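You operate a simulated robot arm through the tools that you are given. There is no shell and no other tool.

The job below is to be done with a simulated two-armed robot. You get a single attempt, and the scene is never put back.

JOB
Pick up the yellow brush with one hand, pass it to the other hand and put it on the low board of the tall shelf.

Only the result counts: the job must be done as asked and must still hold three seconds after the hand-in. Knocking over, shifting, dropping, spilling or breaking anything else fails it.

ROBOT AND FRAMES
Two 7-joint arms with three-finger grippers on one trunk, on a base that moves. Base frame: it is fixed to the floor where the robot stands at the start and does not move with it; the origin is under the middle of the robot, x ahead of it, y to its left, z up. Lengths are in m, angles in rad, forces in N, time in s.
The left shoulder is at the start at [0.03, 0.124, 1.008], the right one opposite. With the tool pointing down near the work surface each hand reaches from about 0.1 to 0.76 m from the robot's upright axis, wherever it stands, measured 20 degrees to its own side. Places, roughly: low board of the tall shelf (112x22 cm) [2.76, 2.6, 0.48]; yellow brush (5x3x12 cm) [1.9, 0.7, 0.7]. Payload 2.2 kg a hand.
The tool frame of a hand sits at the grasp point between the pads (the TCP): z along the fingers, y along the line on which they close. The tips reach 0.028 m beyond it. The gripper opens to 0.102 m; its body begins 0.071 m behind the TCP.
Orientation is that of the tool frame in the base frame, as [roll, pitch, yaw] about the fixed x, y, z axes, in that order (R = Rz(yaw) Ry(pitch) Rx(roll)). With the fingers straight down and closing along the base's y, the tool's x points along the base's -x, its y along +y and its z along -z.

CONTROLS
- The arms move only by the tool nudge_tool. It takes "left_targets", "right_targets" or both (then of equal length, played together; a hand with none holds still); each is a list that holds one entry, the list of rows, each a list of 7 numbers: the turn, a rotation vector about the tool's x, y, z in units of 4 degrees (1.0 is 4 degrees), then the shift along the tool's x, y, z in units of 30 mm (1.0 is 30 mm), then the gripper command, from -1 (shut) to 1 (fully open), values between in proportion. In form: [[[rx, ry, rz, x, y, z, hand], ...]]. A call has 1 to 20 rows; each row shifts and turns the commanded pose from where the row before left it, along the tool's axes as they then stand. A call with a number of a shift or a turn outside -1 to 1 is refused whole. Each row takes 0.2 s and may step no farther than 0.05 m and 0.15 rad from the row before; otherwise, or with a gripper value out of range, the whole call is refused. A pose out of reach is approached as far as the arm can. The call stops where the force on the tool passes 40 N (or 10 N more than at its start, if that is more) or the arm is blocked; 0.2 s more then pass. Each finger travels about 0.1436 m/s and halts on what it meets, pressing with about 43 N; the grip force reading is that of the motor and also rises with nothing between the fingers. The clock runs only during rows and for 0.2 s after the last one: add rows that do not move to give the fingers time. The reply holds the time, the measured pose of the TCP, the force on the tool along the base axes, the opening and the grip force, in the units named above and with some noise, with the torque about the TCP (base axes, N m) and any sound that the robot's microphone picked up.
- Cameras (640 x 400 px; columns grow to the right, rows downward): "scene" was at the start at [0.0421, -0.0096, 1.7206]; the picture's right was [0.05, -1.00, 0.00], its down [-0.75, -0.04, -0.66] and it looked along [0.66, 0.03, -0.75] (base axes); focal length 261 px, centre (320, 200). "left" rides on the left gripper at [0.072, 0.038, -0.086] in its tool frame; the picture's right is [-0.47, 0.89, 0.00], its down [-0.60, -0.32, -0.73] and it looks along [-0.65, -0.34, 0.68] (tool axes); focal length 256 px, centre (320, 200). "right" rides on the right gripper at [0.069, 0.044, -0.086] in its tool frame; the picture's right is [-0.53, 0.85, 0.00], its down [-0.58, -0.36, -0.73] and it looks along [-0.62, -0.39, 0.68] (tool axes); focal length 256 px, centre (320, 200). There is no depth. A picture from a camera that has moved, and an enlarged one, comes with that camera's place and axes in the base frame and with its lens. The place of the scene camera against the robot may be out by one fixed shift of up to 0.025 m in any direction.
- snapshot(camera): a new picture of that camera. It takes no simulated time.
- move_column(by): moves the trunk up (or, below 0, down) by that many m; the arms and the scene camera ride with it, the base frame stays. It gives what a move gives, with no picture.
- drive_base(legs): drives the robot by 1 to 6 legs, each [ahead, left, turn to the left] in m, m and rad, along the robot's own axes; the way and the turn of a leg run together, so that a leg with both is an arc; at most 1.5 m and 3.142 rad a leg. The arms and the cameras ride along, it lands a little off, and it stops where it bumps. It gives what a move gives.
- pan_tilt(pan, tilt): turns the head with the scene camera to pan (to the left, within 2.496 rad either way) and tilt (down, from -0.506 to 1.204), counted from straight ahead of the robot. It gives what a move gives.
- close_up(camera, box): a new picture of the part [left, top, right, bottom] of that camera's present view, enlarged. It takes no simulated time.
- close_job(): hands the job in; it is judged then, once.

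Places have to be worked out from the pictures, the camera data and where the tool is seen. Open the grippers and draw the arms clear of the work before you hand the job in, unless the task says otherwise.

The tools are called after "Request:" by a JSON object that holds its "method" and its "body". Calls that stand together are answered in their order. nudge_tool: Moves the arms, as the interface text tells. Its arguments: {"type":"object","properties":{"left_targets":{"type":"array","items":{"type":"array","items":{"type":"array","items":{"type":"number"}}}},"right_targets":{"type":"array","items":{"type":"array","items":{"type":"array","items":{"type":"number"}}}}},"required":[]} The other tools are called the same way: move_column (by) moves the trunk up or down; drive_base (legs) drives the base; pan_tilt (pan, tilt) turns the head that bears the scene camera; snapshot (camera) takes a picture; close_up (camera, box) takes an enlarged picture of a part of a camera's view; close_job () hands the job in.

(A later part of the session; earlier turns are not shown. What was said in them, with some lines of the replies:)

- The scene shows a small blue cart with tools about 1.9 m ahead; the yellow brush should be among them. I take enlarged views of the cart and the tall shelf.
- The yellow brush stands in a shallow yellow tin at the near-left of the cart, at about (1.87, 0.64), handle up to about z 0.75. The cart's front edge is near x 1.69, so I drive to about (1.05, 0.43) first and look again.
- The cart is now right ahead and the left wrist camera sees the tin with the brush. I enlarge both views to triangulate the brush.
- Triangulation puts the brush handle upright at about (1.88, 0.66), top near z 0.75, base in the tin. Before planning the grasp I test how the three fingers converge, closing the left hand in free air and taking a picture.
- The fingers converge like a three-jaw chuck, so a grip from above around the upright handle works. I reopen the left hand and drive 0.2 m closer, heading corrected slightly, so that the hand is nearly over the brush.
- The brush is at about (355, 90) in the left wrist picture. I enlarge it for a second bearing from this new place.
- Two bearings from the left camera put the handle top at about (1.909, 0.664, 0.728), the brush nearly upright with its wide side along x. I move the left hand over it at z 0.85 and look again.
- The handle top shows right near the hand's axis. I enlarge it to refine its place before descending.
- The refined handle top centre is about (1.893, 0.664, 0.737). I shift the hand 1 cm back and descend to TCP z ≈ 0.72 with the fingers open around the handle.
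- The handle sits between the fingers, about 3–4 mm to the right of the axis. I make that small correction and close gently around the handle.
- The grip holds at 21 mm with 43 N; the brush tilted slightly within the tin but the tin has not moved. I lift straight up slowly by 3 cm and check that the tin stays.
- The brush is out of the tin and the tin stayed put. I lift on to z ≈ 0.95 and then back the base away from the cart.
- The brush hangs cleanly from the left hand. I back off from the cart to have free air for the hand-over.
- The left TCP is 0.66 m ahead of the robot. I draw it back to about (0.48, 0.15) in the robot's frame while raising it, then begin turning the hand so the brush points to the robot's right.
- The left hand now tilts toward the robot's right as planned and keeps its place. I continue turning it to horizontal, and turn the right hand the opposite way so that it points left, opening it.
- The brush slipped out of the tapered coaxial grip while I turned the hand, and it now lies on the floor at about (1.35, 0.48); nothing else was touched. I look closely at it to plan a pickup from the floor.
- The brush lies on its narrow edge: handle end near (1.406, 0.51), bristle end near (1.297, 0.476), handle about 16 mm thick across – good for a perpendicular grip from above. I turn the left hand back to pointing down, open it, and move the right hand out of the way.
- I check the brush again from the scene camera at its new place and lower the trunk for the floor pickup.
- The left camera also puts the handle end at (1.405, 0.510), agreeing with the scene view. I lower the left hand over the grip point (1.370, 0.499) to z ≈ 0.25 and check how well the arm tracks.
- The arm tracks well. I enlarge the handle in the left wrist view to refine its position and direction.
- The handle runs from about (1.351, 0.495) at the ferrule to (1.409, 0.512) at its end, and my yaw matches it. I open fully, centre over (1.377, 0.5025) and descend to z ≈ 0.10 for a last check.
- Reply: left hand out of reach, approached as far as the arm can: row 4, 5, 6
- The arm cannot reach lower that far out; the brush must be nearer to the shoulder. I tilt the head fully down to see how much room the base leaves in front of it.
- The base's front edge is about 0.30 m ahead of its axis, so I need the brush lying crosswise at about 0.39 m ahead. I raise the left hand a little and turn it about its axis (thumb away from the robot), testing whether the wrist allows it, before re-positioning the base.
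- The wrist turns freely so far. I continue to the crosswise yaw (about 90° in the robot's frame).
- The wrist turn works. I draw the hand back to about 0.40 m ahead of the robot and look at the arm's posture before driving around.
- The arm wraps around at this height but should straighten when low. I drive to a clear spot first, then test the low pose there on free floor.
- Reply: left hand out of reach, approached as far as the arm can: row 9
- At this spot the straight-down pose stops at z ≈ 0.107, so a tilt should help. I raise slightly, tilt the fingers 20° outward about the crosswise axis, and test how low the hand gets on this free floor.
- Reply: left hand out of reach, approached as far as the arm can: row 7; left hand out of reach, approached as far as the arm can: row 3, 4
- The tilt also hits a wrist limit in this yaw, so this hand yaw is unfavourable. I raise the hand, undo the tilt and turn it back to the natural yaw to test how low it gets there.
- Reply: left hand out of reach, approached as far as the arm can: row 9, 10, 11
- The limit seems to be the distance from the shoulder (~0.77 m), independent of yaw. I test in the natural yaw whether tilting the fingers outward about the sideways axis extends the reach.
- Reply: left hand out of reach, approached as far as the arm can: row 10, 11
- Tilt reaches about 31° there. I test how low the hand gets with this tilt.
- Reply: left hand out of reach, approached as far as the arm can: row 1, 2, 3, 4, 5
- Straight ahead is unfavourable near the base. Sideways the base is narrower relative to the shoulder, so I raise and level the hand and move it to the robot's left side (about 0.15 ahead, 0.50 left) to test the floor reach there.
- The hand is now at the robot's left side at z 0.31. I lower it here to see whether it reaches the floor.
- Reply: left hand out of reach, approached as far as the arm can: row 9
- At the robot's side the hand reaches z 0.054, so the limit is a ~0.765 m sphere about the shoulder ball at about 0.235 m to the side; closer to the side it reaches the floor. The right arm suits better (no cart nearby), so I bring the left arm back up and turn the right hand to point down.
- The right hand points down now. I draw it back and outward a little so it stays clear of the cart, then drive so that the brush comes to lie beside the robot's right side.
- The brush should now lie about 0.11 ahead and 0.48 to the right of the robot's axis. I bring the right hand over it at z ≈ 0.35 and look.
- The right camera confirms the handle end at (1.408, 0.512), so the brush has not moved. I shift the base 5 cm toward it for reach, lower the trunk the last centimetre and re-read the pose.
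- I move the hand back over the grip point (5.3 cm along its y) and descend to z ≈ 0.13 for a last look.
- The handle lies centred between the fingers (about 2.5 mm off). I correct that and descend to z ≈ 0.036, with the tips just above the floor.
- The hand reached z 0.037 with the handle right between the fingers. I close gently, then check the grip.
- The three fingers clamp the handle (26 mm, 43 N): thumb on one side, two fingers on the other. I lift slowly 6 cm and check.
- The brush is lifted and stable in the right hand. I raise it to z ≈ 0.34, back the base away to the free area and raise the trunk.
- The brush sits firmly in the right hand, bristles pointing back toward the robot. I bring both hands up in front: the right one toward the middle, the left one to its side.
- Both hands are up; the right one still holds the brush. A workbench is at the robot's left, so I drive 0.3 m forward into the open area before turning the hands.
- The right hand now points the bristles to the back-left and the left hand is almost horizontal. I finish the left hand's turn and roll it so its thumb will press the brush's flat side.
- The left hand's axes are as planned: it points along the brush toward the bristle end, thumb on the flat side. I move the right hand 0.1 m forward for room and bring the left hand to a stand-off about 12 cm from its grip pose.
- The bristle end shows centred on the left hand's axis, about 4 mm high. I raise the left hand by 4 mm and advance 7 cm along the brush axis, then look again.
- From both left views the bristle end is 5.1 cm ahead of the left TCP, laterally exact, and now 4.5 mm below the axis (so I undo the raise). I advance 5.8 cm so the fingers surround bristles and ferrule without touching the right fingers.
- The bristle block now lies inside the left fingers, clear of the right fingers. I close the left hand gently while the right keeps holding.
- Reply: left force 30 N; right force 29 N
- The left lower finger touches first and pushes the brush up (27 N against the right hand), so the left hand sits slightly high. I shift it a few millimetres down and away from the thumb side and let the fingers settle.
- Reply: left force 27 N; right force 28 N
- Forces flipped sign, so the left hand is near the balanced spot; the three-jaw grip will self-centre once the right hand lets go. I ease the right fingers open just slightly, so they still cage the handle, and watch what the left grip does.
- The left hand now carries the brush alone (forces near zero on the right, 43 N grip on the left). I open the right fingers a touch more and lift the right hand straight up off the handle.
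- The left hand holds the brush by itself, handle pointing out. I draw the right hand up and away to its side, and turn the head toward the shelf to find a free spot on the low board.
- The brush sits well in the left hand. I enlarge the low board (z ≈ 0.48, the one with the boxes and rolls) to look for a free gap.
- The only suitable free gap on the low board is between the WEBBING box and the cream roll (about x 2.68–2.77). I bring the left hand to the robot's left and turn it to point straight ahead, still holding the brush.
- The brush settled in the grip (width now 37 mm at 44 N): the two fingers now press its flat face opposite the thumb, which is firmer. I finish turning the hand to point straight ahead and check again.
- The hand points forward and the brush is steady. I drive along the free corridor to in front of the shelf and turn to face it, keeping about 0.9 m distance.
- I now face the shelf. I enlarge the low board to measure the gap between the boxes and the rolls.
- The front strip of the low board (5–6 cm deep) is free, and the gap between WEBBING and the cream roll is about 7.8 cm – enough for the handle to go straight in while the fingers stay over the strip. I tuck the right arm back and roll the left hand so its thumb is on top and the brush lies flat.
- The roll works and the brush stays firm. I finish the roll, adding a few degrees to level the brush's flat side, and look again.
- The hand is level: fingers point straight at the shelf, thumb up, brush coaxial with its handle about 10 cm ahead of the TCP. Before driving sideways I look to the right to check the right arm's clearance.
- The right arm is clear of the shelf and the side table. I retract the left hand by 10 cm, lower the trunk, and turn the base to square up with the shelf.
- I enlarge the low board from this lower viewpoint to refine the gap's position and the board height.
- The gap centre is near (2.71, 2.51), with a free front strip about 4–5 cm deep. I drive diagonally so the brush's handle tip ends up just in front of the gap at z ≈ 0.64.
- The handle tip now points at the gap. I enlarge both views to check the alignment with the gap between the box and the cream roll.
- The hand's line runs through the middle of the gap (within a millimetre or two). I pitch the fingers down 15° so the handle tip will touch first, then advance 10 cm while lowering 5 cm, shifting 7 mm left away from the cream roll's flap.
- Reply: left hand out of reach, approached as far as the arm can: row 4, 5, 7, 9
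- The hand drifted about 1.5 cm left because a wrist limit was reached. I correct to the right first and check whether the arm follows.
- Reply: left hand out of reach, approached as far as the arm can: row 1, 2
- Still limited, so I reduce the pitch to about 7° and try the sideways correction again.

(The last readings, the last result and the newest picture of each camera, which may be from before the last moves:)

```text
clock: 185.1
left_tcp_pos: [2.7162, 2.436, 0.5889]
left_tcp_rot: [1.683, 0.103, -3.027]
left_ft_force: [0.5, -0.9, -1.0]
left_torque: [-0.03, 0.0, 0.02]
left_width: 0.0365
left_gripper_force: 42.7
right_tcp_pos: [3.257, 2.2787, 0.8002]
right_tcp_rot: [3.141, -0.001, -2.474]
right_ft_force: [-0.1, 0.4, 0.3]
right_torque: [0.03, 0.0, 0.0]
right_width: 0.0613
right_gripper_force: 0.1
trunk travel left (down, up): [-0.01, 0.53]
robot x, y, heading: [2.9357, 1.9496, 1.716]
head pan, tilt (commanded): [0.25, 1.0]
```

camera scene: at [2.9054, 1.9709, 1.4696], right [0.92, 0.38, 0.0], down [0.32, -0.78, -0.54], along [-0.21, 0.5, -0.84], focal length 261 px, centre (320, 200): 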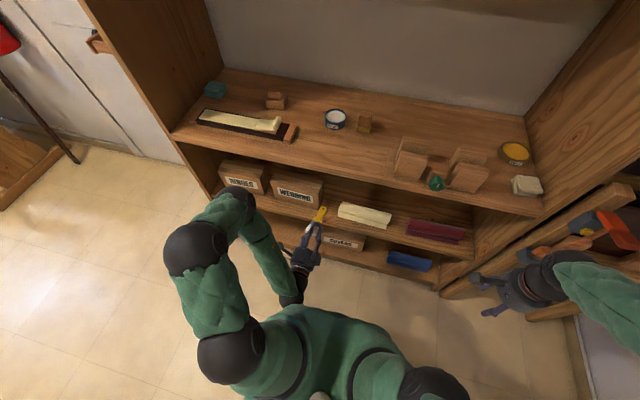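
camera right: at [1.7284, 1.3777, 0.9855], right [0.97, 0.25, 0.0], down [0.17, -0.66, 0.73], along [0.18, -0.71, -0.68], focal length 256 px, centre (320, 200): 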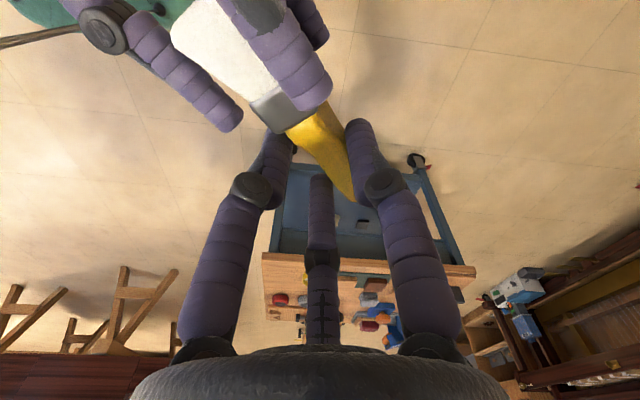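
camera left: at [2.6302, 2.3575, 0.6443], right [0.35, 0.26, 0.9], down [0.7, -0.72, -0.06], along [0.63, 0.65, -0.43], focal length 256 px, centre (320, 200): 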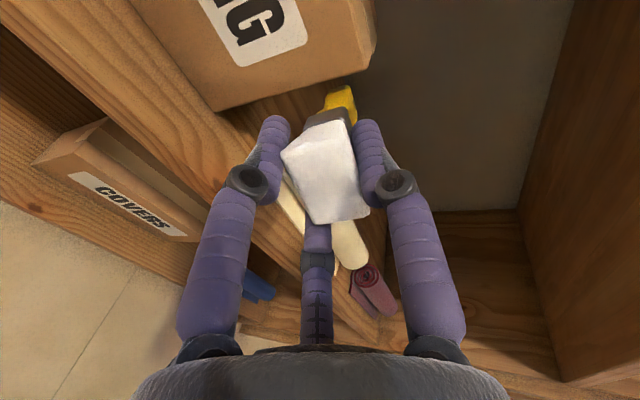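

No limit now: pitch ≈ 7°, TCP on the gap's line. I advance the remaining 3.8 cm and lower to z ≈ 0.545.

Request:
{"method": "nudge_tool", "body": {"left_targets": [[[0, 0, 0, 0.05, -0.433, 0.477, -1], [0, 0, 0, 0.05, -0.433, 0.477, -1], [0, 0, 0, 0.05, -0.433, 0.477, -1], [0, 0, 0, 0, 0, 0, -1]]]}}

Request:
{"method": "close_up", "body": {"camera": "scene", "box": [250, 160, 400, 280]}}

Request:
{"method": "snapshot", "body": {"camera": "left"}}

```text
clock: 186.1
left_tcp_pos: [2.7134, 2.4745, 0.5429]
left_tcp_rot: [1.685, 0.105, -3.026]
left_ft_force: [-0.4, 0.0, -1.3]
left_torque: [-0.05, 0.01, 0.0]
left_width: 0.0365
left_gripper_force: 42.9
right_tcp_pos: [3.2567, 2.2771, 0.8003]
right_tcp_rot: [3.141, 0.001, -2.474]
right_ft_force: [0.6, 0.4, 0.4]
right_torque: [0.01, 0.0, -0.01]
right_width: 0.0614
right_gripper_force: 0.2
trunk travel left (down, up): [-0.01, 0.53]
robot x, y, heading: [2.933, 1.951, 1.714]
head pan, tilt (commanded): [0.25, 1.0]
```

```text
3.33 times, centred on (325, 220) of scene
camera zoom: at [2.9054, 1.971, 1.4696], right [0.92, 0.38, 0.0], down [0.32, -0.78, -0.54], along [-0.21, 0.5, -0.84], focal length 869 px, centre (303, 133)
```

zoom: 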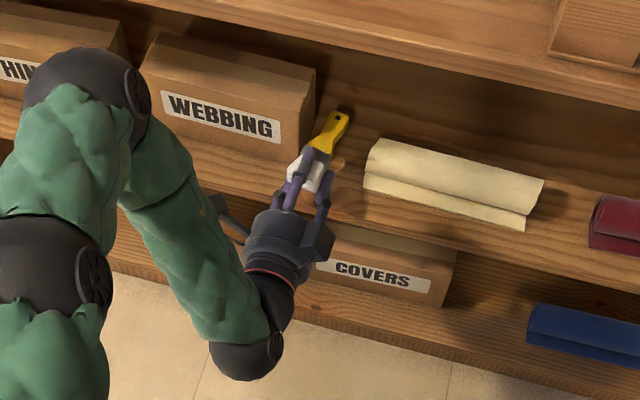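

```text
taken
camera left: at [2.6449, 2.3853, 0.583], right [0.36, 0.14, 0.92], down [0.71, -0.69, -0.17], along [0.61, 0.71, -0.35], focal length 256 px, centre (320, 200)
```

left: 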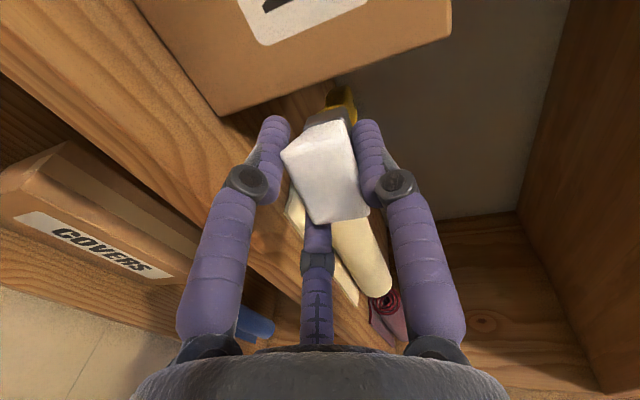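

The handle lies in the gap between box and roll. I lower the last 2 cm in small steps and watch the force.

Request:
{"method": "nudge_tool", "body": {"left_targets": [[[0, 0, 0, 0.024, -0.23, 0.028, -1], [0, 0, 0, 0.024, -0.23, 0.028, -1], [0, 0, 0, 0.024, -0.23, 0.028, -1], [0, 0, 0, 0, 0, 0, -1]]]}}

Request:
{"method": "close_up", "body": {"camera": "scene", "box": [270, 170, 370, 250]}}

Request:
{"method": "close_up", "body": {"camera": "left", "box": [200, 60, 440, 260]}}

```text
clock: 187.1
left_tcp_pos: [2.7112, 2.4749, 0.5239]
left_tcp_rot: [1.684, 0.104, -3.026]
left_ft_force: [-0.5, -0.3, -1.0]
left_torque: [-0.01, 0.02, -0.01]
left_width: 0.0365
left_gripper_force: 42.6
right_tcp_pos: [3.2576, 2.2787, 0.8006]
right_tcp_rot: [3.141, 0.0, -2.475]
right_ft_force: [0.0, -0.3, -0.4]
right_torque: [0.02, -0.01, -0.01]
right_width: 0.0612
right_gripper_force: 0.1
trunk travel left (down, up): [-0.01, 0.53]
robot x, y, heading: [2.9358, 1.9541, 1.716]
head pan, tilt (commanded): [0.25, 1.0]
```

```text
5.00 times, centred on (320, 210) of scene
camera zoom: at [2.9054, 1.9709, 1.4696], right [0.92, 0.38, 0.0], down [0.32, -0.78, -0.54], along [-0.21, 0.5, -0.84], focal length 1304 px, centre (320, 150)
```

zoom: 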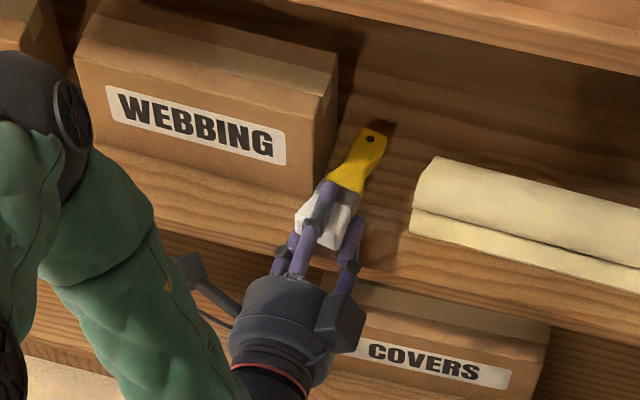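

```text
2.00 times, centred on (320, 160) of left
camera zoom: at [2.6441, 2.3854, 0.5634], right [0.36, 0.14, 0.92], down [0.71, -0.69, -0.17], along [0.61, 0.71, -0.35], focal length 512 px, centre (320, 280)
```

zoom: 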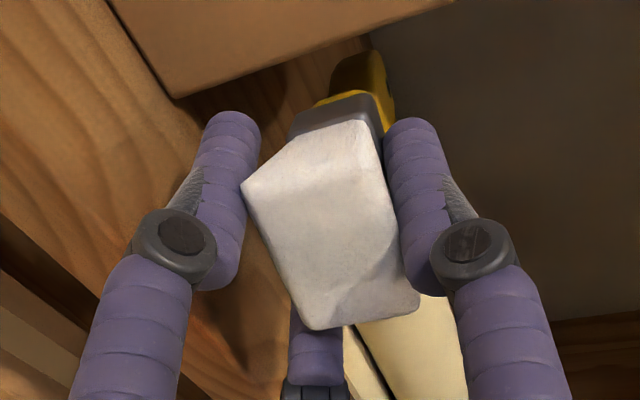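

No contact yet at z 0.524. From both cameras the board top may be near 0.49, so I probe downward in 3 mm steps to find it.

Request:
{"method": "nudge_tool", "body": {"left_targets": [[[0, 0, 0, 0.01, -0.1, 0.012, -1], [0, 0, 0, 0.01, -0.1, 0.012, -1], [0, 0, 0, 0, 0, 0, -1]]]}}

```text
clock: 187.9
left_tcp_pos: [2.7109, 2.4754, 0.5186]
left_tcp_rot: [1.687, 0.104, -3.026]
left_ft_force: [-0.5, 0.7, -0.4]
left_torque: [-0.03, 0.01, 0.01]
left_width: 0.0367
left_gripper_force: 43.1
right_tcp_pos: [3.2565, 2.2783, 0.8008]
right_tcp_rot: [-3.141, -0.001, -2.474]
right_ft_force: [0.5, -0.4, -0.4]
right_torque: [0.0, 0.0, 0.01]
right_width: 0.061
right_gripper_force: 0.1
trunk travel left (down, up): [-0.01, 0.53]
robot x, y, heading: [2.9351, 1.9533, 1.715]
head pan, tilt (commanded): [0.25, 1.0]
```

Still free at z 0.519; I continue with two more 3 mm steps.

Request:
{"method": "nudge_tool", "body": {"left_targets": [[[0, 0, 0, 0.01, -0.1, 0.012, -1], [0, 0, 0, 0.01, -0.1, 0.012, -1], [0, 0, 0, 0, 0, 0, -1]]]}}

Request:
{"method": "close_up", "body": {"camera": "scene", "box": [270, 170, 370, 250]}}

```text
clock: 188.7
left_tcp_pos: [2.7123, 2.4762, 0.5113]
left_tcp_rot: [1.686, 0.103, -3.027]
left_ft_force: [-0.6, -0.6, -0.7]
left_torque: [0.0, -0.03, 0.01]
left_width: 0.0363
left_gripper_force: 43.1
right_tcp_pos: [3.2566, 2.2777, 0.7997]
right_tcp_rot: [-3.142, -0.002, -2.475]
right_ft_force: [-0.6, 0.2, 0.2]
right_torque: [0.01, 0.0, -0.01]
right_width: 0.061
right_gripper_force: 0.1
trunk travel left (down, up): [-0.01, 0.53]
robot x, y, heading: [2.937, 1.9497, 1.714]
head pan, tilt (commanded): [0.25, 1.0]
```

```text
5.00 times, centred on (320, 210) of scene
camera zoom: at [2.9054, 1.9709, 1.4696], right [0.92, 0.38, 0.0], down [0.32, -0.78, -0.54], along [-0.21, 0.5, -0.84], focal length 1304 px, centre (320, 150)
```

zoom: 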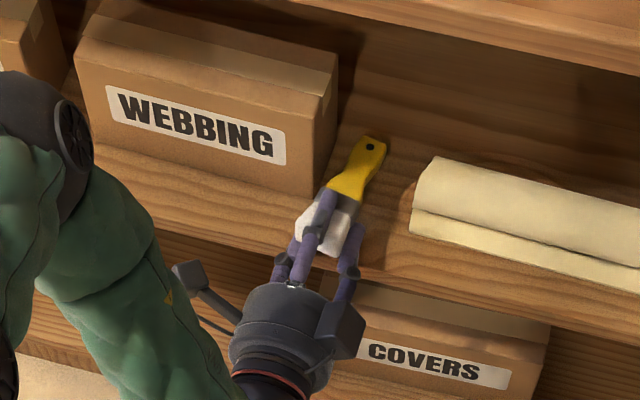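

No contact at 0.511 either. Two more small steps.

Request:
{"method": "nudge_tool", "body": {"left_targets": [[[0, 0, 0, 0.007, -0.07, 0.008, -1], [0, 0, 0, 0.007, -0.07, 0.008, -1], [0, 0, 0, 0, 0, 0, -1]]]}}

```text
clock: 189.5
left_tcp_pos: [2.7113, 2.4744, 0.5071]
left_tcp_rot: [1.686, 0.104, -3.025]
left_ft_force: [-0.8, 0.8, -0.3]
left_torque: [-0.06, 0.02, -0.02]
left_width: 0.0365
left_gripper_force: 43.0
right_tcp_pos: [3.2578, 2.2786, 0.8009]
right_tcp_rot: [-3.141, -0.001, -2.474]
right_ft_force: [0.0, 0.2, 0.0]
right_torque: [0.04, 0.0, 0.02]
right_width: 0.0611
right_gripper_force: 0.1
trunk travel left (down, up): [-0.01, 0.53]
robot x, y, heading: [2.9334, 1.9486, 1.712]
head pan, tilt (commanded): [0.25, 1.0]
```

Still no contact at 0.507; another small step.

Request:
{"method": "nudge_tool", "body": {"left_targets": [[[0, 0, 0, 0.007, -0.07, 0.008, -1], [0, 0, 0, 0.007, -0.07, 0.008, -1], [0, 0, 0, 0, 0, 0, -1]]]}}

Request:
{"method": "close_up", "body": {"camera": "left", "box": [200, 60, 440, 260]}}

```text
clock: 190.3
left_tcp_pos: [2.7127, 2.4759, 0.5045]
left_tcp_rot: [1.683, 0.103, -3.026]
left_ft_force: [1.9, -3.4, 11.5]
left_torque: [0.18, 0.24, 0.08]
left_width: 0.0364
left_gripper_force: 42.9
right_tcp_pos: [3.2578, 2.2772, 0.8011]
right_tcp_rot: [-3.141, 0.001, -2.474]
right_ft_force: [-0.6, -0.4, 1.0]
right_torque: [-0.02, 0.0, 0.0]
right_width: 0.0614
right_gripper_force: 0.1
trunk travel left (down, up): [-0.01, 0.53]
robot x, y, heading: [2.9342, 1.9491, 1.716]
head pan, tilt (commanded): [0.25, 1.0]
```

```text
2.00 times, centred on (320, 160) of left
camera zoom: at [2.6445, 2.3858, 0.5438], right [0.36, 0.14, 0.92], down [0.71, -0.69, -0.17], along [0.61, 0.71, -0.34], focal length 512 px, centre (320, 280)
```

zoom: 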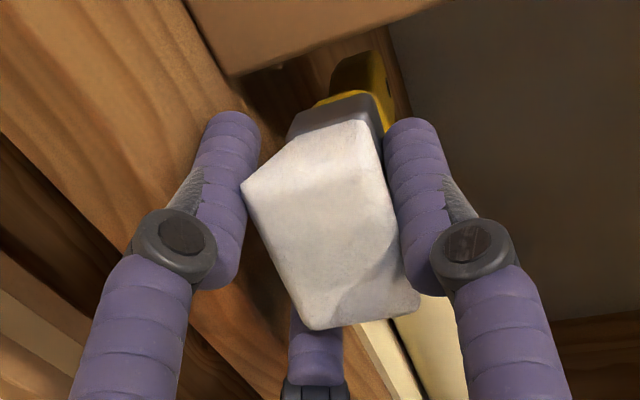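

Contact (11 N): the lower-left fingertip touches the board at TCP z 0.505, so the board top is at about 0.48. The left camera puts the box front 5.2 cm ahead of the TCP, so I raise 9 mm, go 1.3 cm deeper and 6 mm right before releasing.

Request:
{"method": "nudge_tool", "body": {"left_targets": [[[0, 0, 0, -0.03, 0.296, -0.035, -1], [0, 0, 0, -0.1, 0.016, 0.215, -1], [0, 0, 0, -0.1, 0.016, 0.215, -1], [0, 0, 0, 0, 0, 0, -1]]]}}

Request:
{"method": "close_up", "body": {"camera": "left", "box": [200, 60, 440, 260]}}

Request:
{"method": "close_up", "body": {"camera": "scene", "box": [270, 170, 370, 250]}}

```text
clock: 191.3
left_tcp_pos: [2.7172, 2.4872, 0.5128]
left_tcp_rot: [1.685, 0.105, -3.027]
left_ft_force: [-0.4, 0.9, -1.0]
left_torque: [-0.02, 0.01, 0.0]
left_width: 0.0365
left_gripper_force: 43.2
right_tcp_pos: [3.2575, 2.2781, 0.8002]
right_tcp_rot: [3.14, -0.001, -2.475]
right_ft_force: [0.3, -0.2, -0.2]
right_torque: [0.02, 0.0, -0.01]
right_width: 0.0614
right_gripper_force: 0.0
trunk travel left (down, up): [-0.01, 0.53]
robot x, y, heading: [2.9378, 1.9524, 1.712]
head pan, tilt (commanded): [0.25, 1.0]
```

```text
2.00 times, centred on (320, 160) of left
camera zoom: at [2.6496, 2.3983, 0.5521], right [0.36, 0.14, 0.92], down [0.71, -0.69, -0.17], along [0.61, 0.71, -0.35], focal length 512 px, centre (320, 280)
```

zoom: 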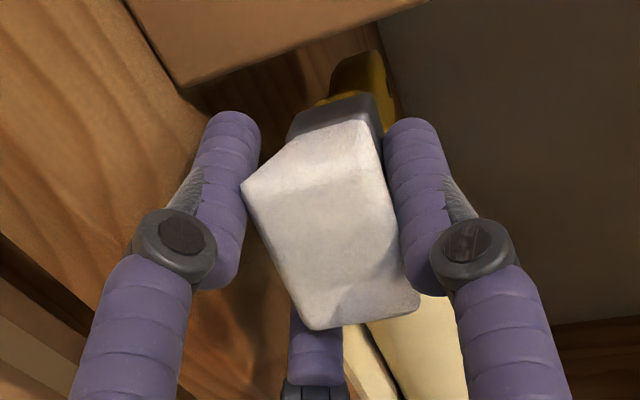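

```text
5.00 times, centred on (320, 210) of scene
camera zoom: at [2.9054, 1.9709, 1.4696], right [0.92, 0.38, 0.0], down [0.32, -0.78, -0.54], along [-0.21, 0.5, -0.84], focal length 1304 px, centre (320, 150)
```

zoom: 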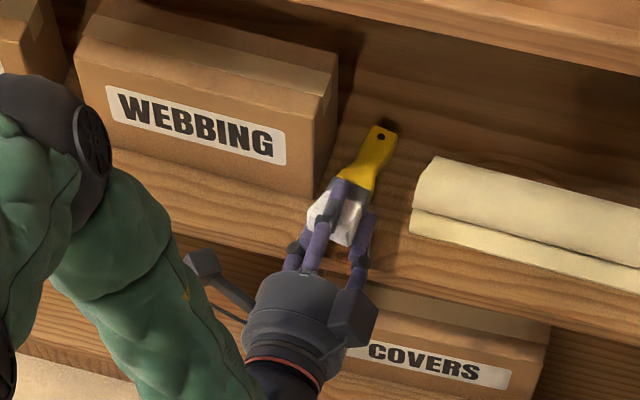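

The brush is over the board between box and roll. I open the left hand gradually to let it drop the last couple of centimetres.

Request:
{"method": "nudge_tool", "body": {"left_targets": [[[0, 0, 0, 0, 0, 0, -0.25], [0, 0, 0, 0, 0, 0, -0.15], [0, 0, 0, 0, 0, 0, -0.05], [0, 0, 0, 0, 0, 0, 0.05], [0, 0, 0, 0, 0, 0, 0.15], [0, 0, 0, 0, 0, 0, 0.25], [0, 0, 0, 0, 0, 0, 0.25]]]}}

Request:
{"method": "close_up", "body": {"camera": "left", "box": [180, 40, 460, 280]}}

Request:
{"method": "close_up", "body": {"camera": "scene", "box": [270, 170, 370, 250]}}

```text
clock: 192.9
left_tcp_pos: [2.7174, 2.4882, 0.5111]
left_tcp_rot: [1.687, 0.103, -3.028]
left_ft_force: [-0.1, 0.6, 0.1]
left_torque: [0.0, -0.02, 0.0]
left_width: 0.064
left_gripper_force: 0.2
right_tcp_pos: [3.2576, 2.2781, 0.7998]
right_tcp_rot: [3.141, -0.001, -2.474]
right_ft_force: [-0.1, -0.7, 0.0]
right_torque: [0.01, 0.0, 0.04]
right_width: 0.061
right_gripper_force: 0.0
trunk travel left (down, up): [-0.01, 0.53]
robot x, y, heading: [2.9358, 1.9499, 1.713]
head pan, tilt (commanded): [0.25, 1.0]
```

```text
1.67 times, centred on (320, 160) of left
camera zoom: at [2.6495, 2.3983, 0.5522], right [0.36, 0.14, 0.92], down [0.71, -0.69, -0.17], along [0.61, 0.71, -0.35], focal length 427 px, centre (320, 267)
```

zoom: 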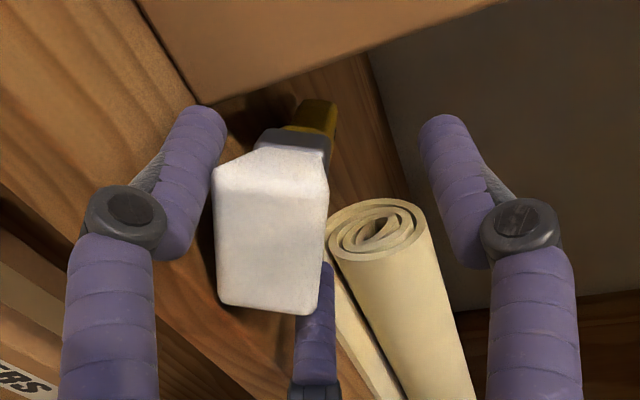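

```text
5.00 times, centred on (320, 210) of scene
camera zoom: at [2.9054, 1.9708, 1.4696], right [0.92, 0.38, 0.0], down [0.32, -0.78, -0.54], along [-0.21, 0.5, -0.84], focal length 1304 px, centre (320, 150)
```

zoom: 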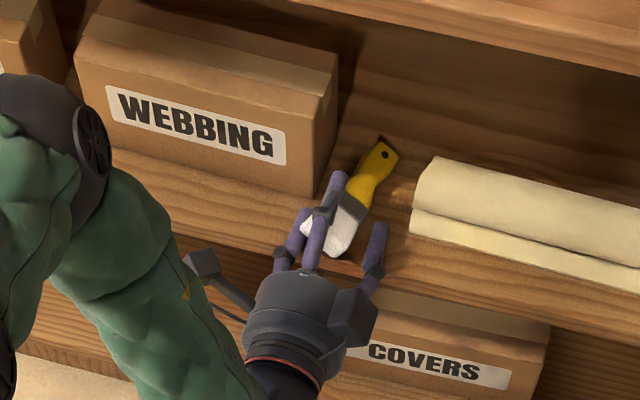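

The brush has dropped, but its left bristle edge still rests on the lower-left finger. I raise the hand slightly while opening wider, so that finger slides out sideways from under the edge.

Request:
{"method": "nudge_tool", "body": {"left_targets": [[[0, 0, 0, -0.03, 0.26, -0.03, 0.67], [0, 0, 0, -0.01, 0.1, -0.01, 0.75], [0, 0, 0, 0, 0, 0, 0.75], [0, 0, 0, 0, 0, 0, 0.75]]]}}

Request:
{"method": "close_up", "body": {"camera": "left", "box": [180, 40, 460, 280]}}

Request:
{"method": "close_up", "body": {"camera": "scene", "box": [270, 170, 370, 250]}}

```text
clock: 193.9
left_tcp_pos: [2.7156, 2.4888, 0.5234]
left_tcp_rot: [1.685, 0.103, -3.027]
left_ft_force: [-0.1, -0.4, -0.1]
left_torque: [-0.04, -0.02, -0.01]
left_width: 0.0894
left_gripper_force: 0.1
right_tcp_pos: [3.2584, 2.2774, 0.8001]
right_tcp_rot: [3.141, -0.001, -2.475]
right_ft_force: [0.2, 0.4, -0.3]
right_torque: [0.04, -0.02, -0.01]
right_width: 0.0613
right_gripper_force: 0.0
trunk travel left (down, up): [-0.01, 0.53]
robot x, y, heading: [2.9356, 1.949, 1.714]
head pan, tilt (commanded): [0.25, 1.0]
```

```text
1.67 times, centred on (320, 160) of left
camera zoom: at [2.6486, 2.3984, 0.5631], right [0.36, 0.14, 0.92], down [0.71, -0.69, -0.17], along [0.61, 0.71, -0.35], focal length 427 px, centre (320, 267)
```

zoom: 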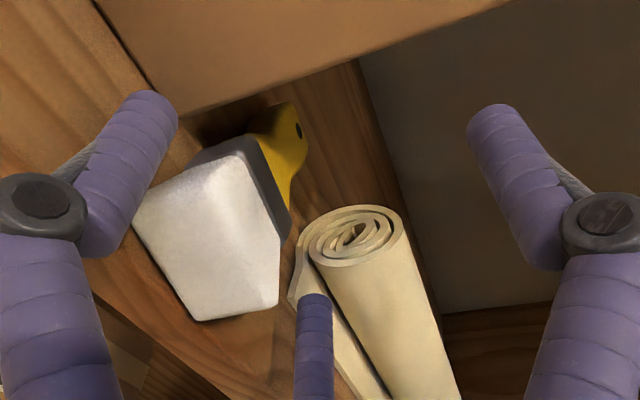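

```text
5.00 times, centred on (320, 210) of scene
camera zoom: at [2.9054, 1.9708, 1.4696], right [0.92, 0.38, 0.0], down [0.32, -0.78, -0.54], along [-0.21, 0.5, -0.84], focal length 1304 px, centre (320, 150)
```

zoom: 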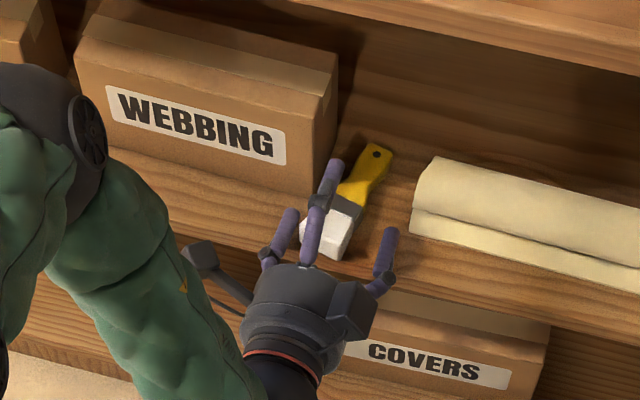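

The brush now lies flat on the board, free of all fingers, with about 2 cm to the front edge. I retreat the left hand straight back out of the shelf.

Request:
{"method": "nudge_tool", "body": {"left_targets": [[[0, 0, 0, 0, -0.05, -0.5, 0.75], [0, 0, 0, 0, -0.067, -0.83, 0.75], [0, 0, 0, 0, -0.067, -0.83, 0.75], [0, 0, 0, 0, -0.067, -0.83, 0.75], [0, 0, 0, 0, -0.067, -0.83, 0.75], [0, 0, 0, 0, -0.067, -0.83, 0.75], [0, 0, 0, 0, -0.067, -0.83, 0.75], [0, 0, 0, 0, 0, 0, 0.75]]]}}

Request:
{"method": "close_up", "body": {"camera": "scene", "box": [270, 150, 420, 260]}}

Request:
{"method": "snapshot", "body": {"camera": "left"}}

```text
clock: 195.7
left_tcp_pos: [2.7353, 2.3253, 0.5297]
left_tcp_rot: [1.683, 0.103, -3.026]
left_ft_force: [-0.2, -0.2, 0.3]
left_torque: [-0.05, -0.02, 0.0]
left_width: 0.0894
left_gripper_force: 0.1
right_tcp_pos: [3.2588, 2.277, 0.7997]
right_tcp_rot: [-3.14, 0.0, -2.476]
right_ft_force: [0.6, -0.8, -0.1]
right_torque: [0.03, 0.02, -0.03]
right_width: 0.0613
right_gripper_force: 0.0
trunk travel left (down, up): [-0.01, 0.53]
robot x, y, heading: [2.9301, 1.9508, 1.713]
head pan, tilt (commanded): [0.25, 1.0]
```

```text
3.64 times, centred on (345, 205) of scene
camera zoom: at [2.9054, 1.9707, 1.4696], right [0.92, 0.38, 0.0], down [0.32, -0.78, -0.54], along [-0.21, 0.5, -0.84], focal length 948 px, centre (229, 182)
```

zoom: 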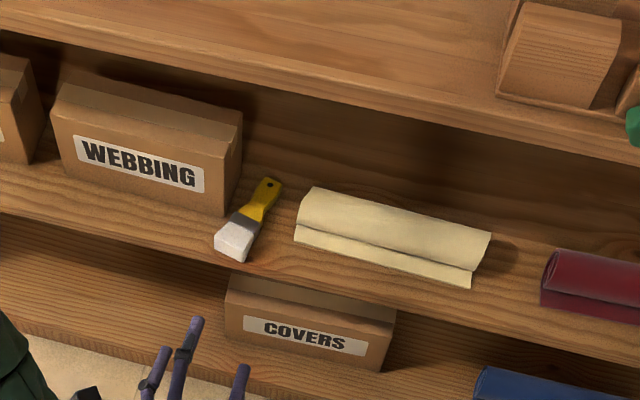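

```text
taken
camera left: at [2.6679, 2.2353, 0.569], right [0.36, 0.14, 0.92], down [0.71, -0.69, -0.17], along [0.61, 0.71, -0.35], focal length 256 px, centre (320, 200)
```

left: 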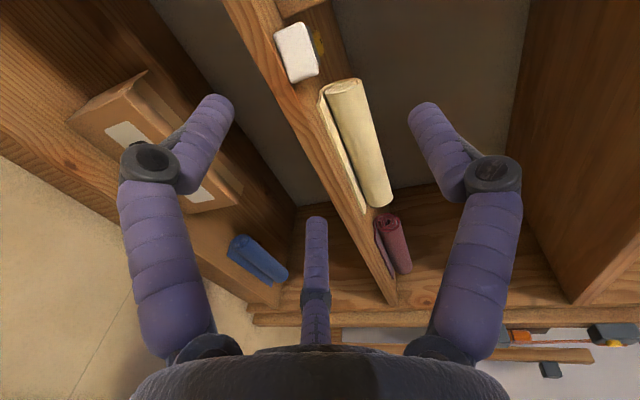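

The brush rests on the low board between the WEBBING box and the cream roll; neither seems to have moved. I zoom in to check how it lies relative to the front edge.

Request:
{"method": "close_up", "body": {"camera": "scene", "box": [300, 180, 370, 235]}}

Request:
{"method": "close_up", "body": {"camera": "left", "box": [220, 0, 420, 140]}}

```text
7.27 times, centred on (335, 208) of scene
camera zoom: at [2.9054, 1.9707, 1.4696], right [0.92, 0.38, 0.0], down [0.32, -0.78, -0.54], along [-0.21, 0.5, -0.84], focal length 1897 px, centre (211, 146)
```

zoom: 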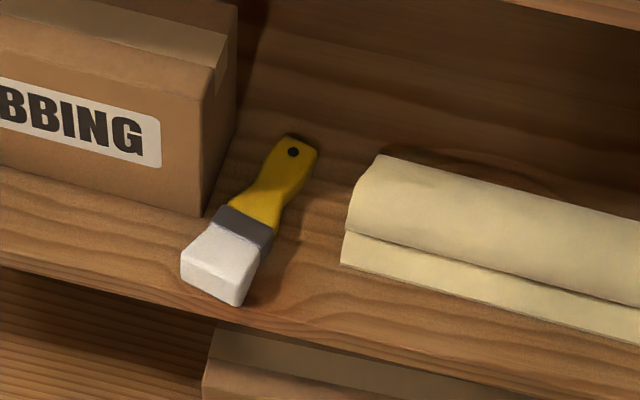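

```text
2.86 times, centred on (320, 70) of left
camera zoom: at [2.6679, 2.2353, 0.569], right [0.36, 0.14, 0.92], down [0.71, -0.69, -0.17], along [0.61, 0.71, -0.35], focal length 731 px, centre (320, 571)
```

zoom: 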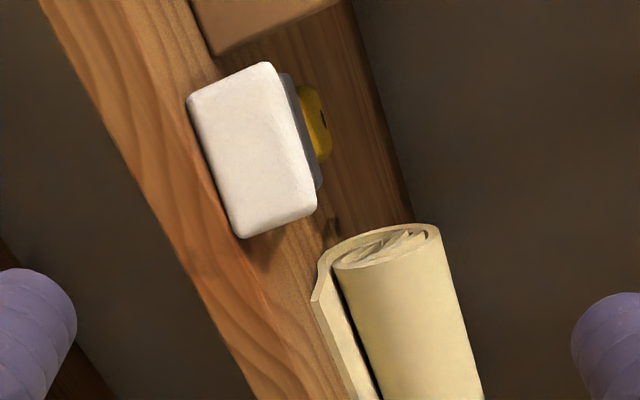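

The brush did not get dragged. I take a larger view to judge its distance from the board's front edge.

Request:
{"method": "close_up", "body": {"camera": "left", "box": [240, 10, 340, 110]}}

Request:
{"method": "close_up", "body": {"camera": "scene", "box": [315, 195, 355, 228]}}

```text
4.00 times, centred on (290, 60) of left
camera zoom: at [2.6679, 2.2353, 0.569], right [0.36, 0.14, 0.92], down [0.71, -0.69, -0.17], along [0.61, 0.71, -0.35], focal length 1024 px, centre (440, 760)
```

zoom: 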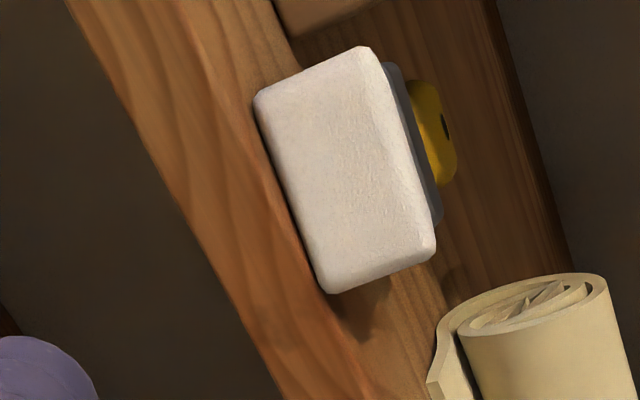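

```text
12.12 times, centred on (335, 212) of scene
camera zoom: at [2.9054, 1.9707, 1.4696], right [0.92, 0.38, 0.0], down [0.32, -0.78, -0.54], along [-0.21, 0.5, -0.84], focal length 3161 px, centre (138, 61)
```

zoom: 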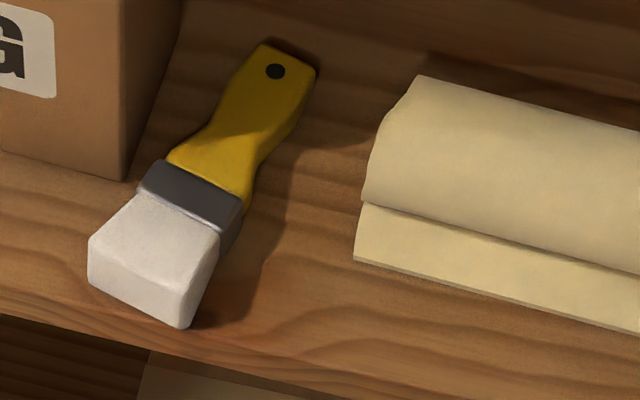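

The brush lies flat on the low board with its end just inside the front edge and its body well within; box and roll are untouched. I open both hands fully and drive back along the path I came, away from the shelf.

Request:
{"method": "nudge_tool", "body": {"left_targets": [[[0, 0, 0, 0, 0, -0.8, 1], [0, 0, 0, 0, 0, -0.8, 1], [0, 0, 0, 0, 0, 0, 1]]], "right_targets": [[[0, 0, 0, 0, 0, 0, 0.4], [0, 0, 0, 0, 0, 0, 0.4], [0, 0, 0, 0, 0, 0, 0.4]]]}}

Request:
{"method": "drive_base", "body": {"legs": [[-0.345, 0.526, 0.0]]}}

Request:
{"method": "pan_tilt", "body": {"pan": -0.15, "tilt": 0.7}}

Request:
{"method": "snapshot", "body": {"camera": "scene"}}

Request:
{"method": "close_up", "body": {"camera": "scene", "box": [255, 180, 495, 290]}}

```text
clock: 196.5
left_tcp_pos: [2.7406, 2.2786, 0.535]
left_tcp_rot: [1.684, 0.105, -3.026]
left_ft_force: [-0.1, 0.8, -0.5]
left_torque: [-0.01, -0.01, -0.01]
left_width: 0.102
left_gripper_force: 0.1
right_tcp_pos: [3.2572, 2.2773, 0.8004]
right_tcp_rot: [3.141, 0.0, -2.475]
right_ft_force: [0.3, 0.4, -0.3]
right_torque: [0.01, 0.0, -0.03]
right_width: 0.0713
right_gripper_force: 0.0
trunk travel left (down, up): [-0.01, 0.53]
robot x, y, heading: [2.9343, 1.9517, 1.713]
head pan, tilt (commanded): [0.25, 1.0]
```

```text
clock: 200.0
left_tcp_pos: [2.2694, 1.8589, 0.5342]
left_tcp_rot: [1.685, 0.105, -3.028]
left_ft_force: [0.0, -0.1, -0.5]
left_torque: [-0.01, 0.02, -0.02]
left_width: 0.1021
left_gripper_force: 0.1
right_tcp_pos: [2.7846, 1.8583, 0.8002]
right_tcp_rot: [3.141, -0.001, -2.476]
right_ft_force: [-0.1, 0.1, 0.3]
right_torque: [0.02, 0.03, 0.03]
right_width: 0.0713
right_gripper_force: 0.1
trunk travel left (down, up): [-0.01, 0.53]
robot x, y, heading: [2.4639, 1.5311, 1.715]
head pan, tilt (commanded): [0.25, 1.0]
```

```text
clock: 200.9
left_tcp_pos: [2.268, 1.859, 0.5344]
left_tcp_rot: [1.686, 0.103, -3.028]
left_ft_force: [0.9, 0.6, 0.2]
left_torque: [-0.02, 0.02, -0.01]
left_width: 0.1019
left_gripper_force: 0.0
right_tcp_pos: [2.7856, 1.8574, 0.8005]
right_tcp_rot: [-3.141, 0.0, -2.477]
right_ft_force: [0.0, 0.8, -0.9]
right_torque: [-0.04, -0.02, -0.01]
right_width: 0.0714
right_gripper_force: 0.1
trunk travel left (down, up): [-0.01, 0.53]
robot x, y, heading: [2.4635, 1.5314, 1.71]
head pan, tilt (commanded): [-0.15, 0.7]
```

```text
taken
camera scene: at [2.46, 1.5718, 1.4929], right [1.0, -0.01, 0.0], down [0.0, -0.64, -0.76], along [0.01, 0.76, -0.64], focal length 261 px, centre (320, 200)
```

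scene: 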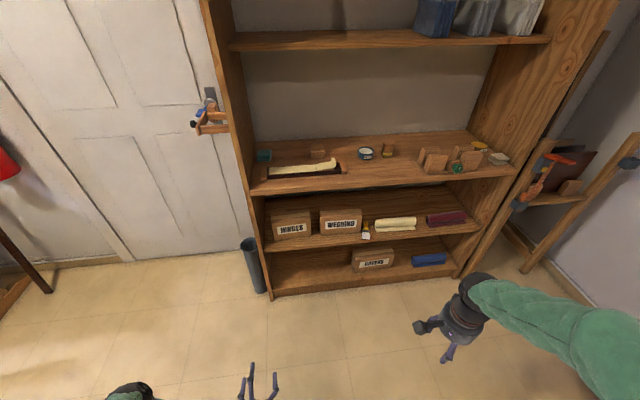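

```text
2.67 times, centred on (375, 235) of scene
camera zoom: at [2.46, 1.5718, 1.4929], right [1.0, -0.01, 0.0], down [0.0, -0.64, -0.76], along [0.01, 0.76, -0.64], focal length 696 px, centre (173, 107)
```

zoom: 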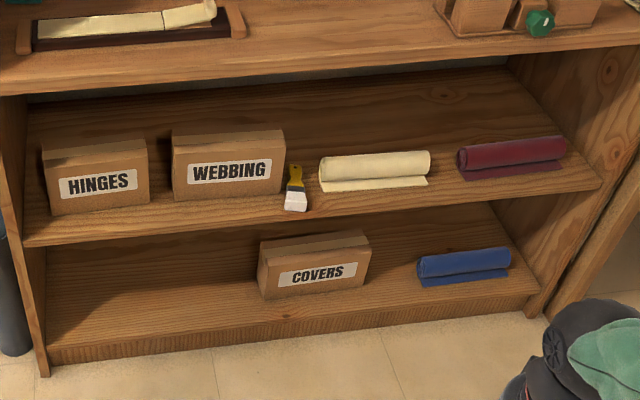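

Boxes and rolls stand exactly as before and the brush lies on the low board. One more enlargement to judge its margin at the front edge.

Request:
{"method": "close_up", "body": {"camera": "scene", "box": [345, 200, 395, 245]}}

Request:
{"method": "snapshot", "body": {"camera": "left"}}

```text
8.89 times, centred on (370, 222) of scene
camera zoom: at [2.46, 1.5718, 1.4929], right [1.0, -0.01, 0.0], down [0.0, -0.64, -0.76], along [0.01, 0.76, -0.64], focal length 2318 px, centre (-124, 0)
```

zoom: 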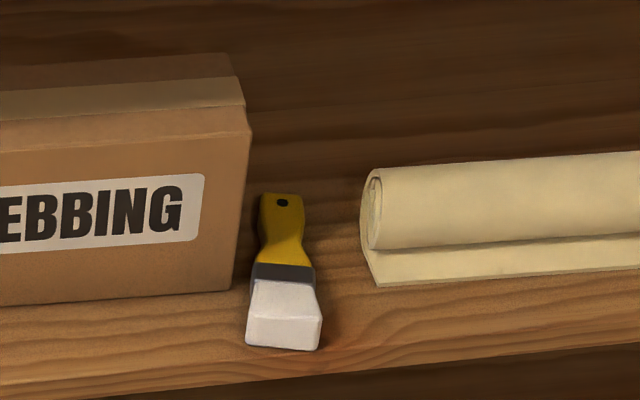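

```text
taken
camera left: at [2.2009, 1.7698, 0.5739], right [0.36, 0.14, 0.92], down [0.71, -0.69, -0.17], along [0.61, 0.71, -0.35], focal length 256 px, centre (320, 200)
```

left: 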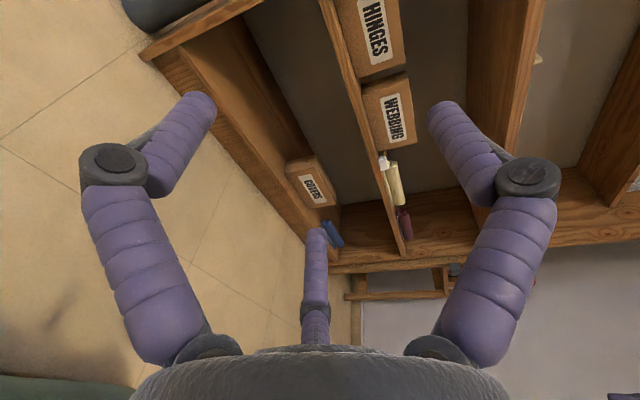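

The brush lies flat and still on the low board with its body well inside it. Everything around it is as it was, both hands are open, and both arms are well clear. I hand the job in.

Request:
{"method": "close_job", "body": {}}

```text
The job is handed in.
```

The yellow brush is lying flat on the low board of the tall shelf, and I have handed the job in. I don't have the judge's result.

- **Drop on the way:** I first picked the brush up from the cart with the left hand. It slipped out of the grip while I was turning that hand, and it fell to the floor. As far as the pictures show, nothing else was touched or moved.
- **Hand-over:** I picked it up from the floor with the right hand and passed it to the left, which set it on the board.
- **Where it lies:** It is in the gap between the WEBBING box and the cream roll, with the handle pointing into the shelf. The bristle end is close to the board's front edge, flush to about 1 cm inside by my estimate. The rest of the brush is well inside the board.
- **Surroundings:** In the last pictures the boxes and rolls on that board look exactly as they did before. Both hands were open and clear of the shelf when I handed in.
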